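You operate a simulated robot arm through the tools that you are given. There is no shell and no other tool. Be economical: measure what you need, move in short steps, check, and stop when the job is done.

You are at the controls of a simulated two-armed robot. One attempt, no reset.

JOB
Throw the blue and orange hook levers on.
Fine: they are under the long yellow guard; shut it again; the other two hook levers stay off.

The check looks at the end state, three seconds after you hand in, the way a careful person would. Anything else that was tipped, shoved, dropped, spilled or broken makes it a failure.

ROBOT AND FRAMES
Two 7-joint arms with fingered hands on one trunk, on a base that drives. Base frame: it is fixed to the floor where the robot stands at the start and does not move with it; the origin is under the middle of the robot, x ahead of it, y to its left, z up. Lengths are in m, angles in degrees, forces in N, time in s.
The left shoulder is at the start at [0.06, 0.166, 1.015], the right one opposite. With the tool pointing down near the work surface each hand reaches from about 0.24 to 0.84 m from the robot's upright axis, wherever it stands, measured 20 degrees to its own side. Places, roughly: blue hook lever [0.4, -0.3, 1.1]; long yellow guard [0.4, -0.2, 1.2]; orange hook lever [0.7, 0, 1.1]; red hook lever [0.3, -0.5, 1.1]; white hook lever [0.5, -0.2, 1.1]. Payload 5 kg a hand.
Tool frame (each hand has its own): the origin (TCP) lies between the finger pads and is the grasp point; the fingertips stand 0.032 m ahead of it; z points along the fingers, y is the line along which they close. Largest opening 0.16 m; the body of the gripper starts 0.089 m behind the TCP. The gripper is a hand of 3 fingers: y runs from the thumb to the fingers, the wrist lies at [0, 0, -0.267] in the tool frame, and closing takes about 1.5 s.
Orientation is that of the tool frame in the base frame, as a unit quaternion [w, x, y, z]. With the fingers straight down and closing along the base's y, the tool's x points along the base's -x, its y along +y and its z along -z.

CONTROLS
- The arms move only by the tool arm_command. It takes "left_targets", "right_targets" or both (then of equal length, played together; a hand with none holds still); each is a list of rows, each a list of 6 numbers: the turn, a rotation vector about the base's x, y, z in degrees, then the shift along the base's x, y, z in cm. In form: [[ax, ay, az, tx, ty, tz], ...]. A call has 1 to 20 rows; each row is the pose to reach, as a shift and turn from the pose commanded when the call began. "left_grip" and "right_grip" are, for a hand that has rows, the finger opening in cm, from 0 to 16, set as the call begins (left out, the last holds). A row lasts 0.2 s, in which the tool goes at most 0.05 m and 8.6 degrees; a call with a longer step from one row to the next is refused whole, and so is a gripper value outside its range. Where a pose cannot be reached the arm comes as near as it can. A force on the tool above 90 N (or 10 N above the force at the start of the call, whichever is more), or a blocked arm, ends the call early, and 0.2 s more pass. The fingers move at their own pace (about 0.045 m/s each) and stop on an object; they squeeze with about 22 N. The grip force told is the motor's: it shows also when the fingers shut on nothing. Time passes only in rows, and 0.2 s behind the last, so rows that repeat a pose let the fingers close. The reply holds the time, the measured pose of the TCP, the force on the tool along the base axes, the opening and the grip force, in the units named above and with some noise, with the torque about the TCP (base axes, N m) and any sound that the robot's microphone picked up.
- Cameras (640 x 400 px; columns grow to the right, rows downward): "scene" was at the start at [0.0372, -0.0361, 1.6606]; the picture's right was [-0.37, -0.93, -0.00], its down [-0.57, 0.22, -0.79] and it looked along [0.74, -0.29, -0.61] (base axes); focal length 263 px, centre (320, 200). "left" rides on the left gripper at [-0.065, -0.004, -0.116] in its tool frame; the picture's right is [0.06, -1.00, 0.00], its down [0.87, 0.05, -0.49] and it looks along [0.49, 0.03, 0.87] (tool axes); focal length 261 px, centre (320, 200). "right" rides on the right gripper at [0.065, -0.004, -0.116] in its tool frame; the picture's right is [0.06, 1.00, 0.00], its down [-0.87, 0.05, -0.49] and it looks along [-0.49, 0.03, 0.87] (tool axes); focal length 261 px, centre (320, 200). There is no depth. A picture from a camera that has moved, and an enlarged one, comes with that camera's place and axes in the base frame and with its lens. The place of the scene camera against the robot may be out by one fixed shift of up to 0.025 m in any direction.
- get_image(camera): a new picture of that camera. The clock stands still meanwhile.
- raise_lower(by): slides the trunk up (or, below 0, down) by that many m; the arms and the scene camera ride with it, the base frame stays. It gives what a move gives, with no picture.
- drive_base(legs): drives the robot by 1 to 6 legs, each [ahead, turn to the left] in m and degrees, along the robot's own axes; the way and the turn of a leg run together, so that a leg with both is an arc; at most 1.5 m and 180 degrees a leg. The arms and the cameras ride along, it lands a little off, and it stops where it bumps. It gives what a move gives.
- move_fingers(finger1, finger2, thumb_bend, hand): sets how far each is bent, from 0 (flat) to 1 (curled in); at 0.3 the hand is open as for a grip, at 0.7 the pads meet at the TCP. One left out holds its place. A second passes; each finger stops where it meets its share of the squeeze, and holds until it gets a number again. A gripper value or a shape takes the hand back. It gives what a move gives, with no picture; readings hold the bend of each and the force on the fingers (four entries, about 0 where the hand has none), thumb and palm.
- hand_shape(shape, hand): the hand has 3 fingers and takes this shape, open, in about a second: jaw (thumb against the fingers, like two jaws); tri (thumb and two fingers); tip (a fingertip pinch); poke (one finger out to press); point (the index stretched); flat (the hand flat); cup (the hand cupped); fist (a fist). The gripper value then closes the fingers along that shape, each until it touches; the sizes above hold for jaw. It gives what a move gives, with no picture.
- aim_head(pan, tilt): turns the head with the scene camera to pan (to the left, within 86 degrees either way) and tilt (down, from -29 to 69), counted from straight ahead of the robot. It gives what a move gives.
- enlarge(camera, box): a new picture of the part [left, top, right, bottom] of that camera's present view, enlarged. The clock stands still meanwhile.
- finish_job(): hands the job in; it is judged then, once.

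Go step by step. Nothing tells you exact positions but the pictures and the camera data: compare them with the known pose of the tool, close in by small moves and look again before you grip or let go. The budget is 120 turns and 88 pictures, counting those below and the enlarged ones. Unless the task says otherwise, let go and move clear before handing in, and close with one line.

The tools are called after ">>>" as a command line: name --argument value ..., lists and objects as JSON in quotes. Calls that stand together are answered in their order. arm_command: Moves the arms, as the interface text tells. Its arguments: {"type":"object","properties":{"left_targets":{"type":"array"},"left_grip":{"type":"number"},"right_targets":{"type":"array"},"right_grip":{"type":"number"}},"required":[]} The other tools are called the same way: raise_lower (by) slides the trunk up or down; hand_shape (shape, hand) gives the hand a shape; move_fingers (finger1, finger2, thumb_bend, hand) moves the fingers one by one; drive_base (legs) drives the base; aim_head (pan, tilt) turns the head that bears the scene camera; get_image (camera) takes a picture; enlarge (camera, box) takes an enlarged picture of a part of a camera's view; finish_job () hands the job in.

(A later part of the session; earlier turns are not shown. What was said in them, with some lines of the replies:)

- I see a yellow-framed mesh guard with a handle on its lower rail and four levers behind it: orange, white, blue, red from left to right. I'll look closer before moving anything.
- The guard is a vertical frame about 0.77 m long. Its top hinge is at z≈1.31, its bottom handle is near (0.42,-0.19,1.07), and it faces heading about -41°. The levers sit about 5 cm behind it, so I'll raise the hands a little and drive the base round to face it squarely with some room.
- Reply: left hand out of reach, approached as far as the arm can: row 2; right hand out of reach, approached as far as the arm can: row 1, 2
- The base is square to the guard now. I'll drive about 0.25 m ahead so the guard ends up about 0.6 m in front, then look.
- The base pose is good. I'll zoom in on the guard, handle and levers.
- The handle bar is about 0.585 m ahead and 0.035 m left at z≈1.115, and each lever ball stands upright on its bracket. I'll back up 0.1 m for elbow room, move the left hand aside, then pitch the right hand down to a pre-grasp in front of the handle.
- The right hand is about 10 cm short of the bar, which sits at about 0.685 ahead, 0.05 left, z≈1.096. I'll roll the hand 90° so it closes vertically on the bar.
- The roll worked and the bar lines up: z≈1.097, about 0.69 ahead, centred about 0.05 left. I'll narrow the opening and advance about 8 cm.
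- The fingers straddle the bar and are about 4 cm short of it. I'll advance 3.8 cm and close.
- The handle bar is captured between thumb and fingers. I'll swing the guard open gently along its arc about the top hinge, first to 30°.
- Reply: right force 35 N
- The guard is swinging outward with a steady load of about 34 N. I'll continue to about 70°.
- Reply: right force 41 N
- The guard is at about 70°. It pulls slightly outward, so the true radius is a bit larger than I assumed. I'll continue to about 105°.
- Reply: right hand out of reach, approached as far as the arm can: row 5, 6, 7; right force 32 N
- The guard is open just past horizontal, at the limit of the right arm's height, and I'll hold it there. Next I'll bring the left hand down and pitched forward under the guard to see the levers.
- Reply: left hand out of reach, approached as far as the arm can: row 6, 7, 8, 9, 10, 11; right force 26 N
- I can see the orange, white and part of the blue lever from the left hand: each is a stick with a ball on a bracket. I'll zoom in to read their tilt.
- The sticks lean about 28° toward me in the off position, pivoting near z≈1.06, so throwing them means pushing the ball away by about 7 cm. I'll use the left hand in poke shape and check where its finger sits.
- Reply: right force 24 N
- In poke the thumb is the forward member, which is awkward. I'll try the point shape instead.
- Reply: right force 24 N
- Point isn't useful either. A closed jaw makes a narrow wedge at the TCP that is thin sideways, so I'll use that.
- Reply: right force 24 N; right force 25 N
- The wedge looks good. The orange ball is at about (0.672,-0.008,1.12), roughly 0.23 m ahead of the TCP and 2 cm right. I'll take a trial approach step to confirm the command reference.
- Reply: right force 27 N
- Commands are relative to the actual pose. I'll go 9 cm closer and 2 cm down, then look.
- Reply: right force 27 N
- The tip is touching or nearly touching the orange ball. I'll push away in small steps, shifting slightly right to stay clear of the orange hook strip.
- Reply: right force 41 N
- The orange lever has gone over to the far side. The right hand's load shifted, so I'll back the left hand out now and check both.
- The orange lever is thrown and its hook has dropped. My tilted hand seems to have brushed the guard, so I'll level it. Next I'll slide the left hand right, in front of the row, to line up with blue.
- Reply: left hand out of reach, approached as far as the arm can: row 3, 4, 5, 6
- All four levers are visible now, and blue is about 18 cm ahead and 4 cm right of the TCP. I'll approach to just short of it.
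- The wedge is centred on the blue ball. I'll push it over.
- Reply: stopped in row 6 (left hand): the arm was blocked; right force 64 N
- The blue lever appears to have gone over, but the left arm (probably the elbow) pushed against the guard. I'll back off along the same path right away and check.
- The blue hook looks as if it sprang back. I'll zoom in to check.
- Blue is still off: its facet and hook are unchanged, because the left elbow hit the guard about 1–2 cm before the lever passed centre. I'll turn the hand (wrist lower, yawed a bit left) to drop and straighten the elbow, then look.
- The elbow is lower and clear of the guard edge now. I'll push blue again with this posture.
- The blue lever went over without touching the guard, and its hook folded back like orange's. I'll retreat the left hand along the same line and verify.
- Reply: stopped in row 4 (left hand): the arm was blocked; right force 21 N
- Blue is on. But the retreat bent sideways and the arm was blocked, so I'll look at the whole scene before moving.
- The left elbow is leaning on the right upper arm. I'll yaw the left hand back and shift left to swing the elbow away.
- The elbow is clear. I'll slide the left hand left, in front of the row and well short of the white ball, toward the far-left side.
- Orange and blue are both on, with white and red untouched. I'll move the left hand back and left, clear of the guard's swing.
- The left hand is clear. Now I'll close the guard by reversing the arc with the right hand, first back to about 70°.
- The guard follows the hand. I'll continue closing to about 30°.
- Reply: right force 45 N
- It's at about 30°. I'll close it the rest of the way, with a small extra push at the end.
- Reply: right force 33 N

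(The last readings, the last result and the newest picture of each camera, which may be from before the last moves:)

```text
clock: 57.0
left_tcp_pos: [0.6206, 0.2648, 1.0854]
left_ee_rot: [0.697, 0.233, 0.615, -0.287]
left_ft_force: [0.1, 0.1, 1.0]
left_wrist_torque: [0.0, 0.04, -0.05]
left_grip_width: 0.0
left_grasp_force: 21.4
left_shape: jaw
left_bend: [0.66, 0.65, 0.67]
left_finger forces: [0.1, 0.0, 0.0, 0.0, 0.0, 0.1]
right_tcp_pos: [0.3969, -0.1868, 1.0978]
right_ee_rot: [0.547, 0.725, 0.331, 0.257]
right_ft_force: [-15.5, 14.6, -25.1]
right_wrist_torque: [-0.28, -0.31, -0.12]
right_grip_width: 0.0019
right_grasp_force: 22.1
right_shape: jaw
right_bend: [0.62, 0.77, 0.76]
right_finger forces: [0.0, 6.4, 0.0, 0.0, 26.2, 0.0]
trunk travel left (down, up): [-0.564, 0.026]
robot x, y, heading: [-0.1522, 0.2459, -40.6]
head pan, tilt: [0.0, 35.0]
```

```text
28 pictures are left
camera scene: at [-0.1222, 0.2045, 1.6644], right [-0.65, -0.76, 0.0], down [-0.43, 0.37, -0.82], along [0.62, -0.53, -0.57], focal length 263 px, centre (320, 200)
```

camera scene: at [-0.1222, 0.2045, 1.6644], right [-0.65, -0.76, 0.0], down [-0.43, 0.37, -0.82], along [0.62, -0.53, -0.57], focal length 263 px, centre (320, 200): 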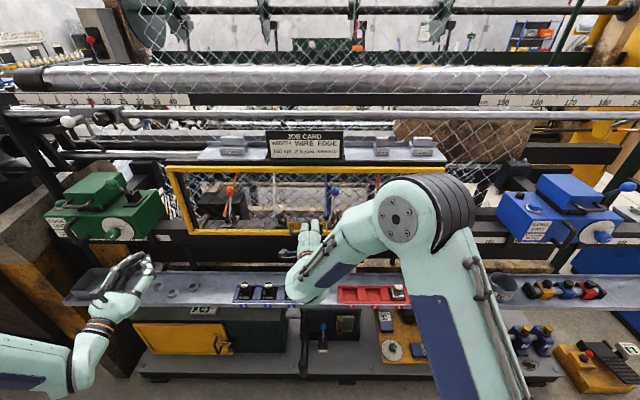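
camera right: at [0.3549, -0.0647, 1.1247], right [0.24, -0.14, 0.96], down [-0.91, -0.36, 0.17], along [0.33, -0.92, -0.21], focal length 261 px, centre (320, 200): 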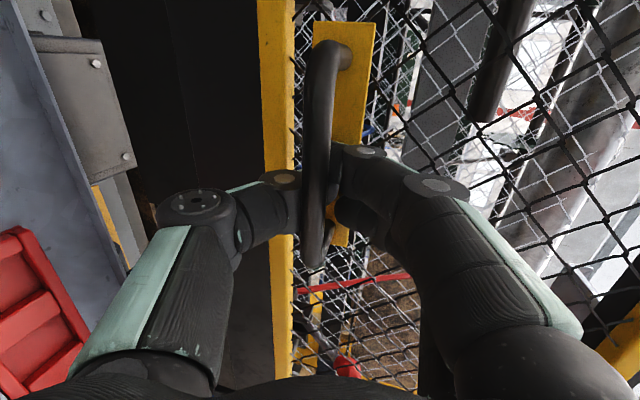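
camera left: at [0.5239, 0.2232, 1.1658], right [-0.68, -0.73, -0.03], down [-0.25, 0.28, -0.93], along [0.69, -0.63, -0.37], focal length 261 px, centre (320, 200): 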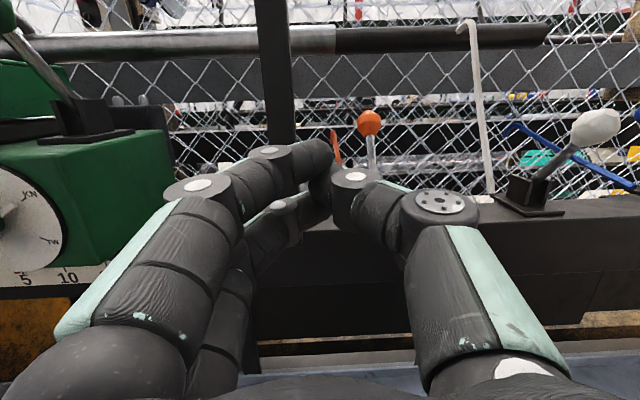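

The guard is essentially closed. I'll open the fingers to 7 cm and back off straight.

>>> arm_command --right_grip 8 --right_targets '[[0, 0, 0, 0, 0, 0], [0, 0, 0, 0, 0, 0], [0, 0, 0, 0, 0, 0], [0, 0, 0, 0, 0, 0], [0, 0, 0, 0, 0, 0]]'

>>> get_image --camera "right"

```text
clock: 58.2
left_tcp_pos: [0.6182, 0.2663, 1.0866]
left_ee_rot: [0.697, 0.233, 0.615, -0.287]
left_ft_force: [1.0, 0.3, -0.2]
left_wrist_torque: [0.0, 0.01, 0.02]
left_grip_width: 0.0001
left_grasp_force: 22.3
left_shape: jaw
left_bend: [0.66, 0.65, 0.67]
left_finger forces: [0.1, 0.1, 0.0, 0.0, 0.1, 0.0]
right_tcp_pos: [0.3965, -0.1859, 1.0999]
right_ee_rot: [0.549, 0.724, 0.329, 0.259]
right_ft_force: [-23.4, 17.7, -3.6]
right_wrist_torque: [-0.36, -0.52, -0.27]
right_grip_width: 0.0692
right_grasp_force: 0.0
right_shape: jaw
right_bend: [0.76, 0.77, 0.7]
right_finger forces: [12.5, 16.2, 0.0, 0.1, 0.0, 0.0]
trunk travel left (down, up): [-0.564, 0.026]
robot x, y, heading: [-0.1559, 0.2484, -40.8]
head pan, tilt: [0.0, 35.0]
```

```text
27 pictures are left
camera right: at [0.3542, -0.0638, 1.1283], right [0.23, -0.13, 0.96], down [-0.92, -0.36, 0.17], along [0.33, -0.92, -0.21], focal length 261 px, centre (320, 200)
```

right: 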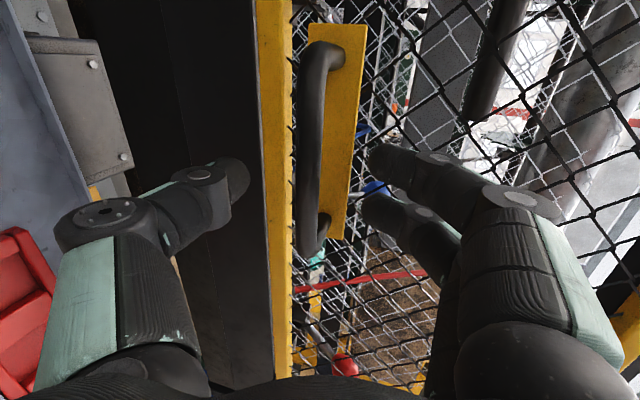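

The fingers are free of the bar and the tips are just pressing the guard shut. I'll back straight out.

>>> arm_command --right_targets '[[0, 0, 0, -1.1, 1, 0], [0, 0, 0, -3, 2.6, 0], [0, 0, 0, -6, 5.2, 0], [0, 0, 0, -9, 7.8, 0]]'

>>> get_image --camera "right"

>>> get_image --camera "scene"

```text
clock: 59.2
left_tcp_pos: [0.6201, 0.2643, 1.0855]
left_ee_rot: [0.696, 0.234, 0.615, -0.288]
left_ft_force: [0.5, -0.8, 0.4]
left_wrist_torque: [0.0, -0.02, -0.03]
left_grip_width: 0.0
left_grasp_force: 22.1
left_shape: jaw
left_bend: [0.66, 0.65, 0.67]
left_finger forces: [0.1, 0.0, 0.0, 0.0, 0.0, 0.1]
right_tcp_pos: [0.3087, -0.1085, 1.1]
right_ee_rot: [0.549, 0.724, 0.328, 0.258]
right_ft_force: [0.6, -0.3, 0.4]
right_wrist_torque: [-0.02, 0.03, -0.03]
right_grip_width: 0.0796
right_grasp_force: 0.0
right_shape: jaw
right_bend: [0.72, 0.72, 0.7]
right_finger forces: [0.0, 0.0, 0.1, 0.0, 0.0, 0.1]
trunk travel left (down, up): [-0.564, 0.026]
robot x, y, heading: [-0.1511, 0.2476, -40.6]
head pan, tilt: [0.0, 35.0]
```

```text
26 pictures are left
camera right: at [0.266, 0.0133, 1.127], right [0.23, -0.13, 0.96], down [-0.92, -0.36, 0.17], along [0.33, -0.92, -0.21], focal length 261 px, centre (320, 200)
```

right: 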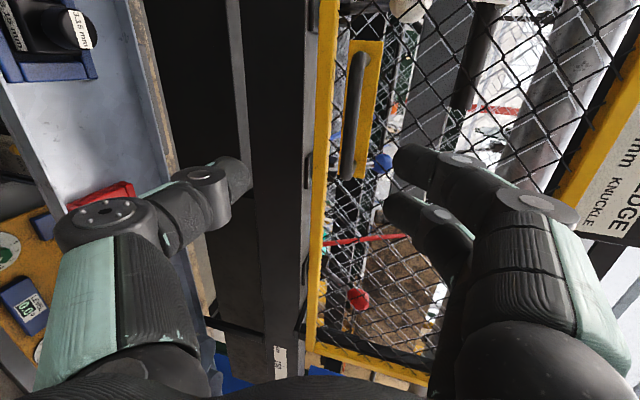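

```text
25 pictures are left
camera scene: at [-0.1221, 0.2046, 1.6646], right [-0.65, -0.76, 0.0], down [-0.44, 0.37, -0.82], along [0.62, -0.53, -0.57], focal length 263 px, centre (320, 200)
```

scene: 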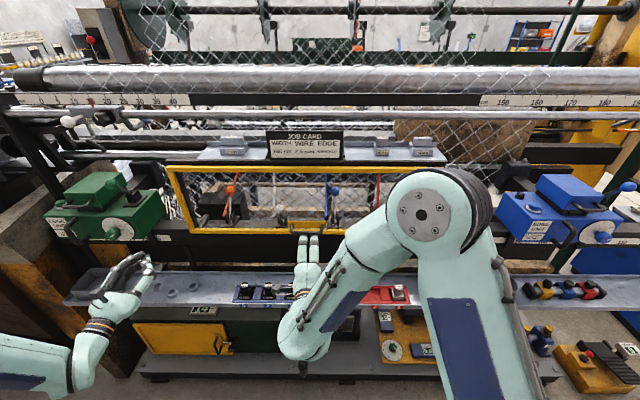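

The guard is back where it was before opening. I'll zoom in for a final check of the levers.

>>> enlarge --camera "scene" --box '[160, 150, 400, 260]'

>>> enlarge --camera "right" --box '[300, 120, 440, 370]'

```text
2.67 times, centred on (280, 205) of scene
camera zoom: at [-0.1221, 0.2046, 1.6646], right [-0.65, -0.76, 0.0], down [-0.44, 0.37, -0.82], along [0.62, -0.53, -0.57], focal length 700 px, centre (427, 187)
```

zoom: 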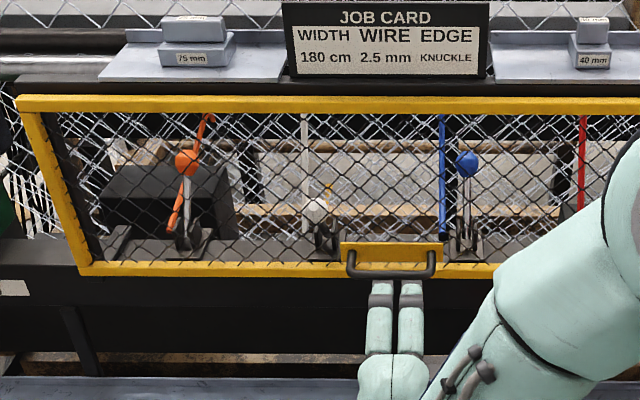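

```text
1.60 times, centred on (370, 245) of right
camera zoom: at [0.266, 0.0133, 1.127], right [0.23, -0.13, 0.96], down [-0.92, -0.36, 0.17], along [0.33, -0.92, -0.21], focal length 417 px, centre (240, 128)
```

zoom: 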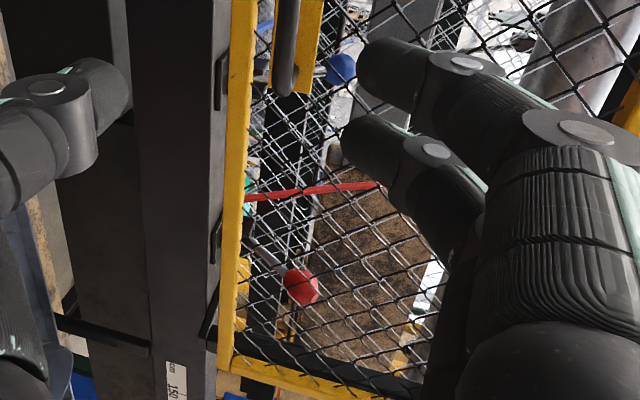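

Orange and blue are thrown, with balls raised to the far side and hooks laid back. White and red look untouched, the guard is shut, and both hands are clear.

>>> finish_job

```text
The job is handed in.
```

The blue and orange hook levers are on, the white and red ones are still off, the long yellow guard is shut again, and both hands are clear.
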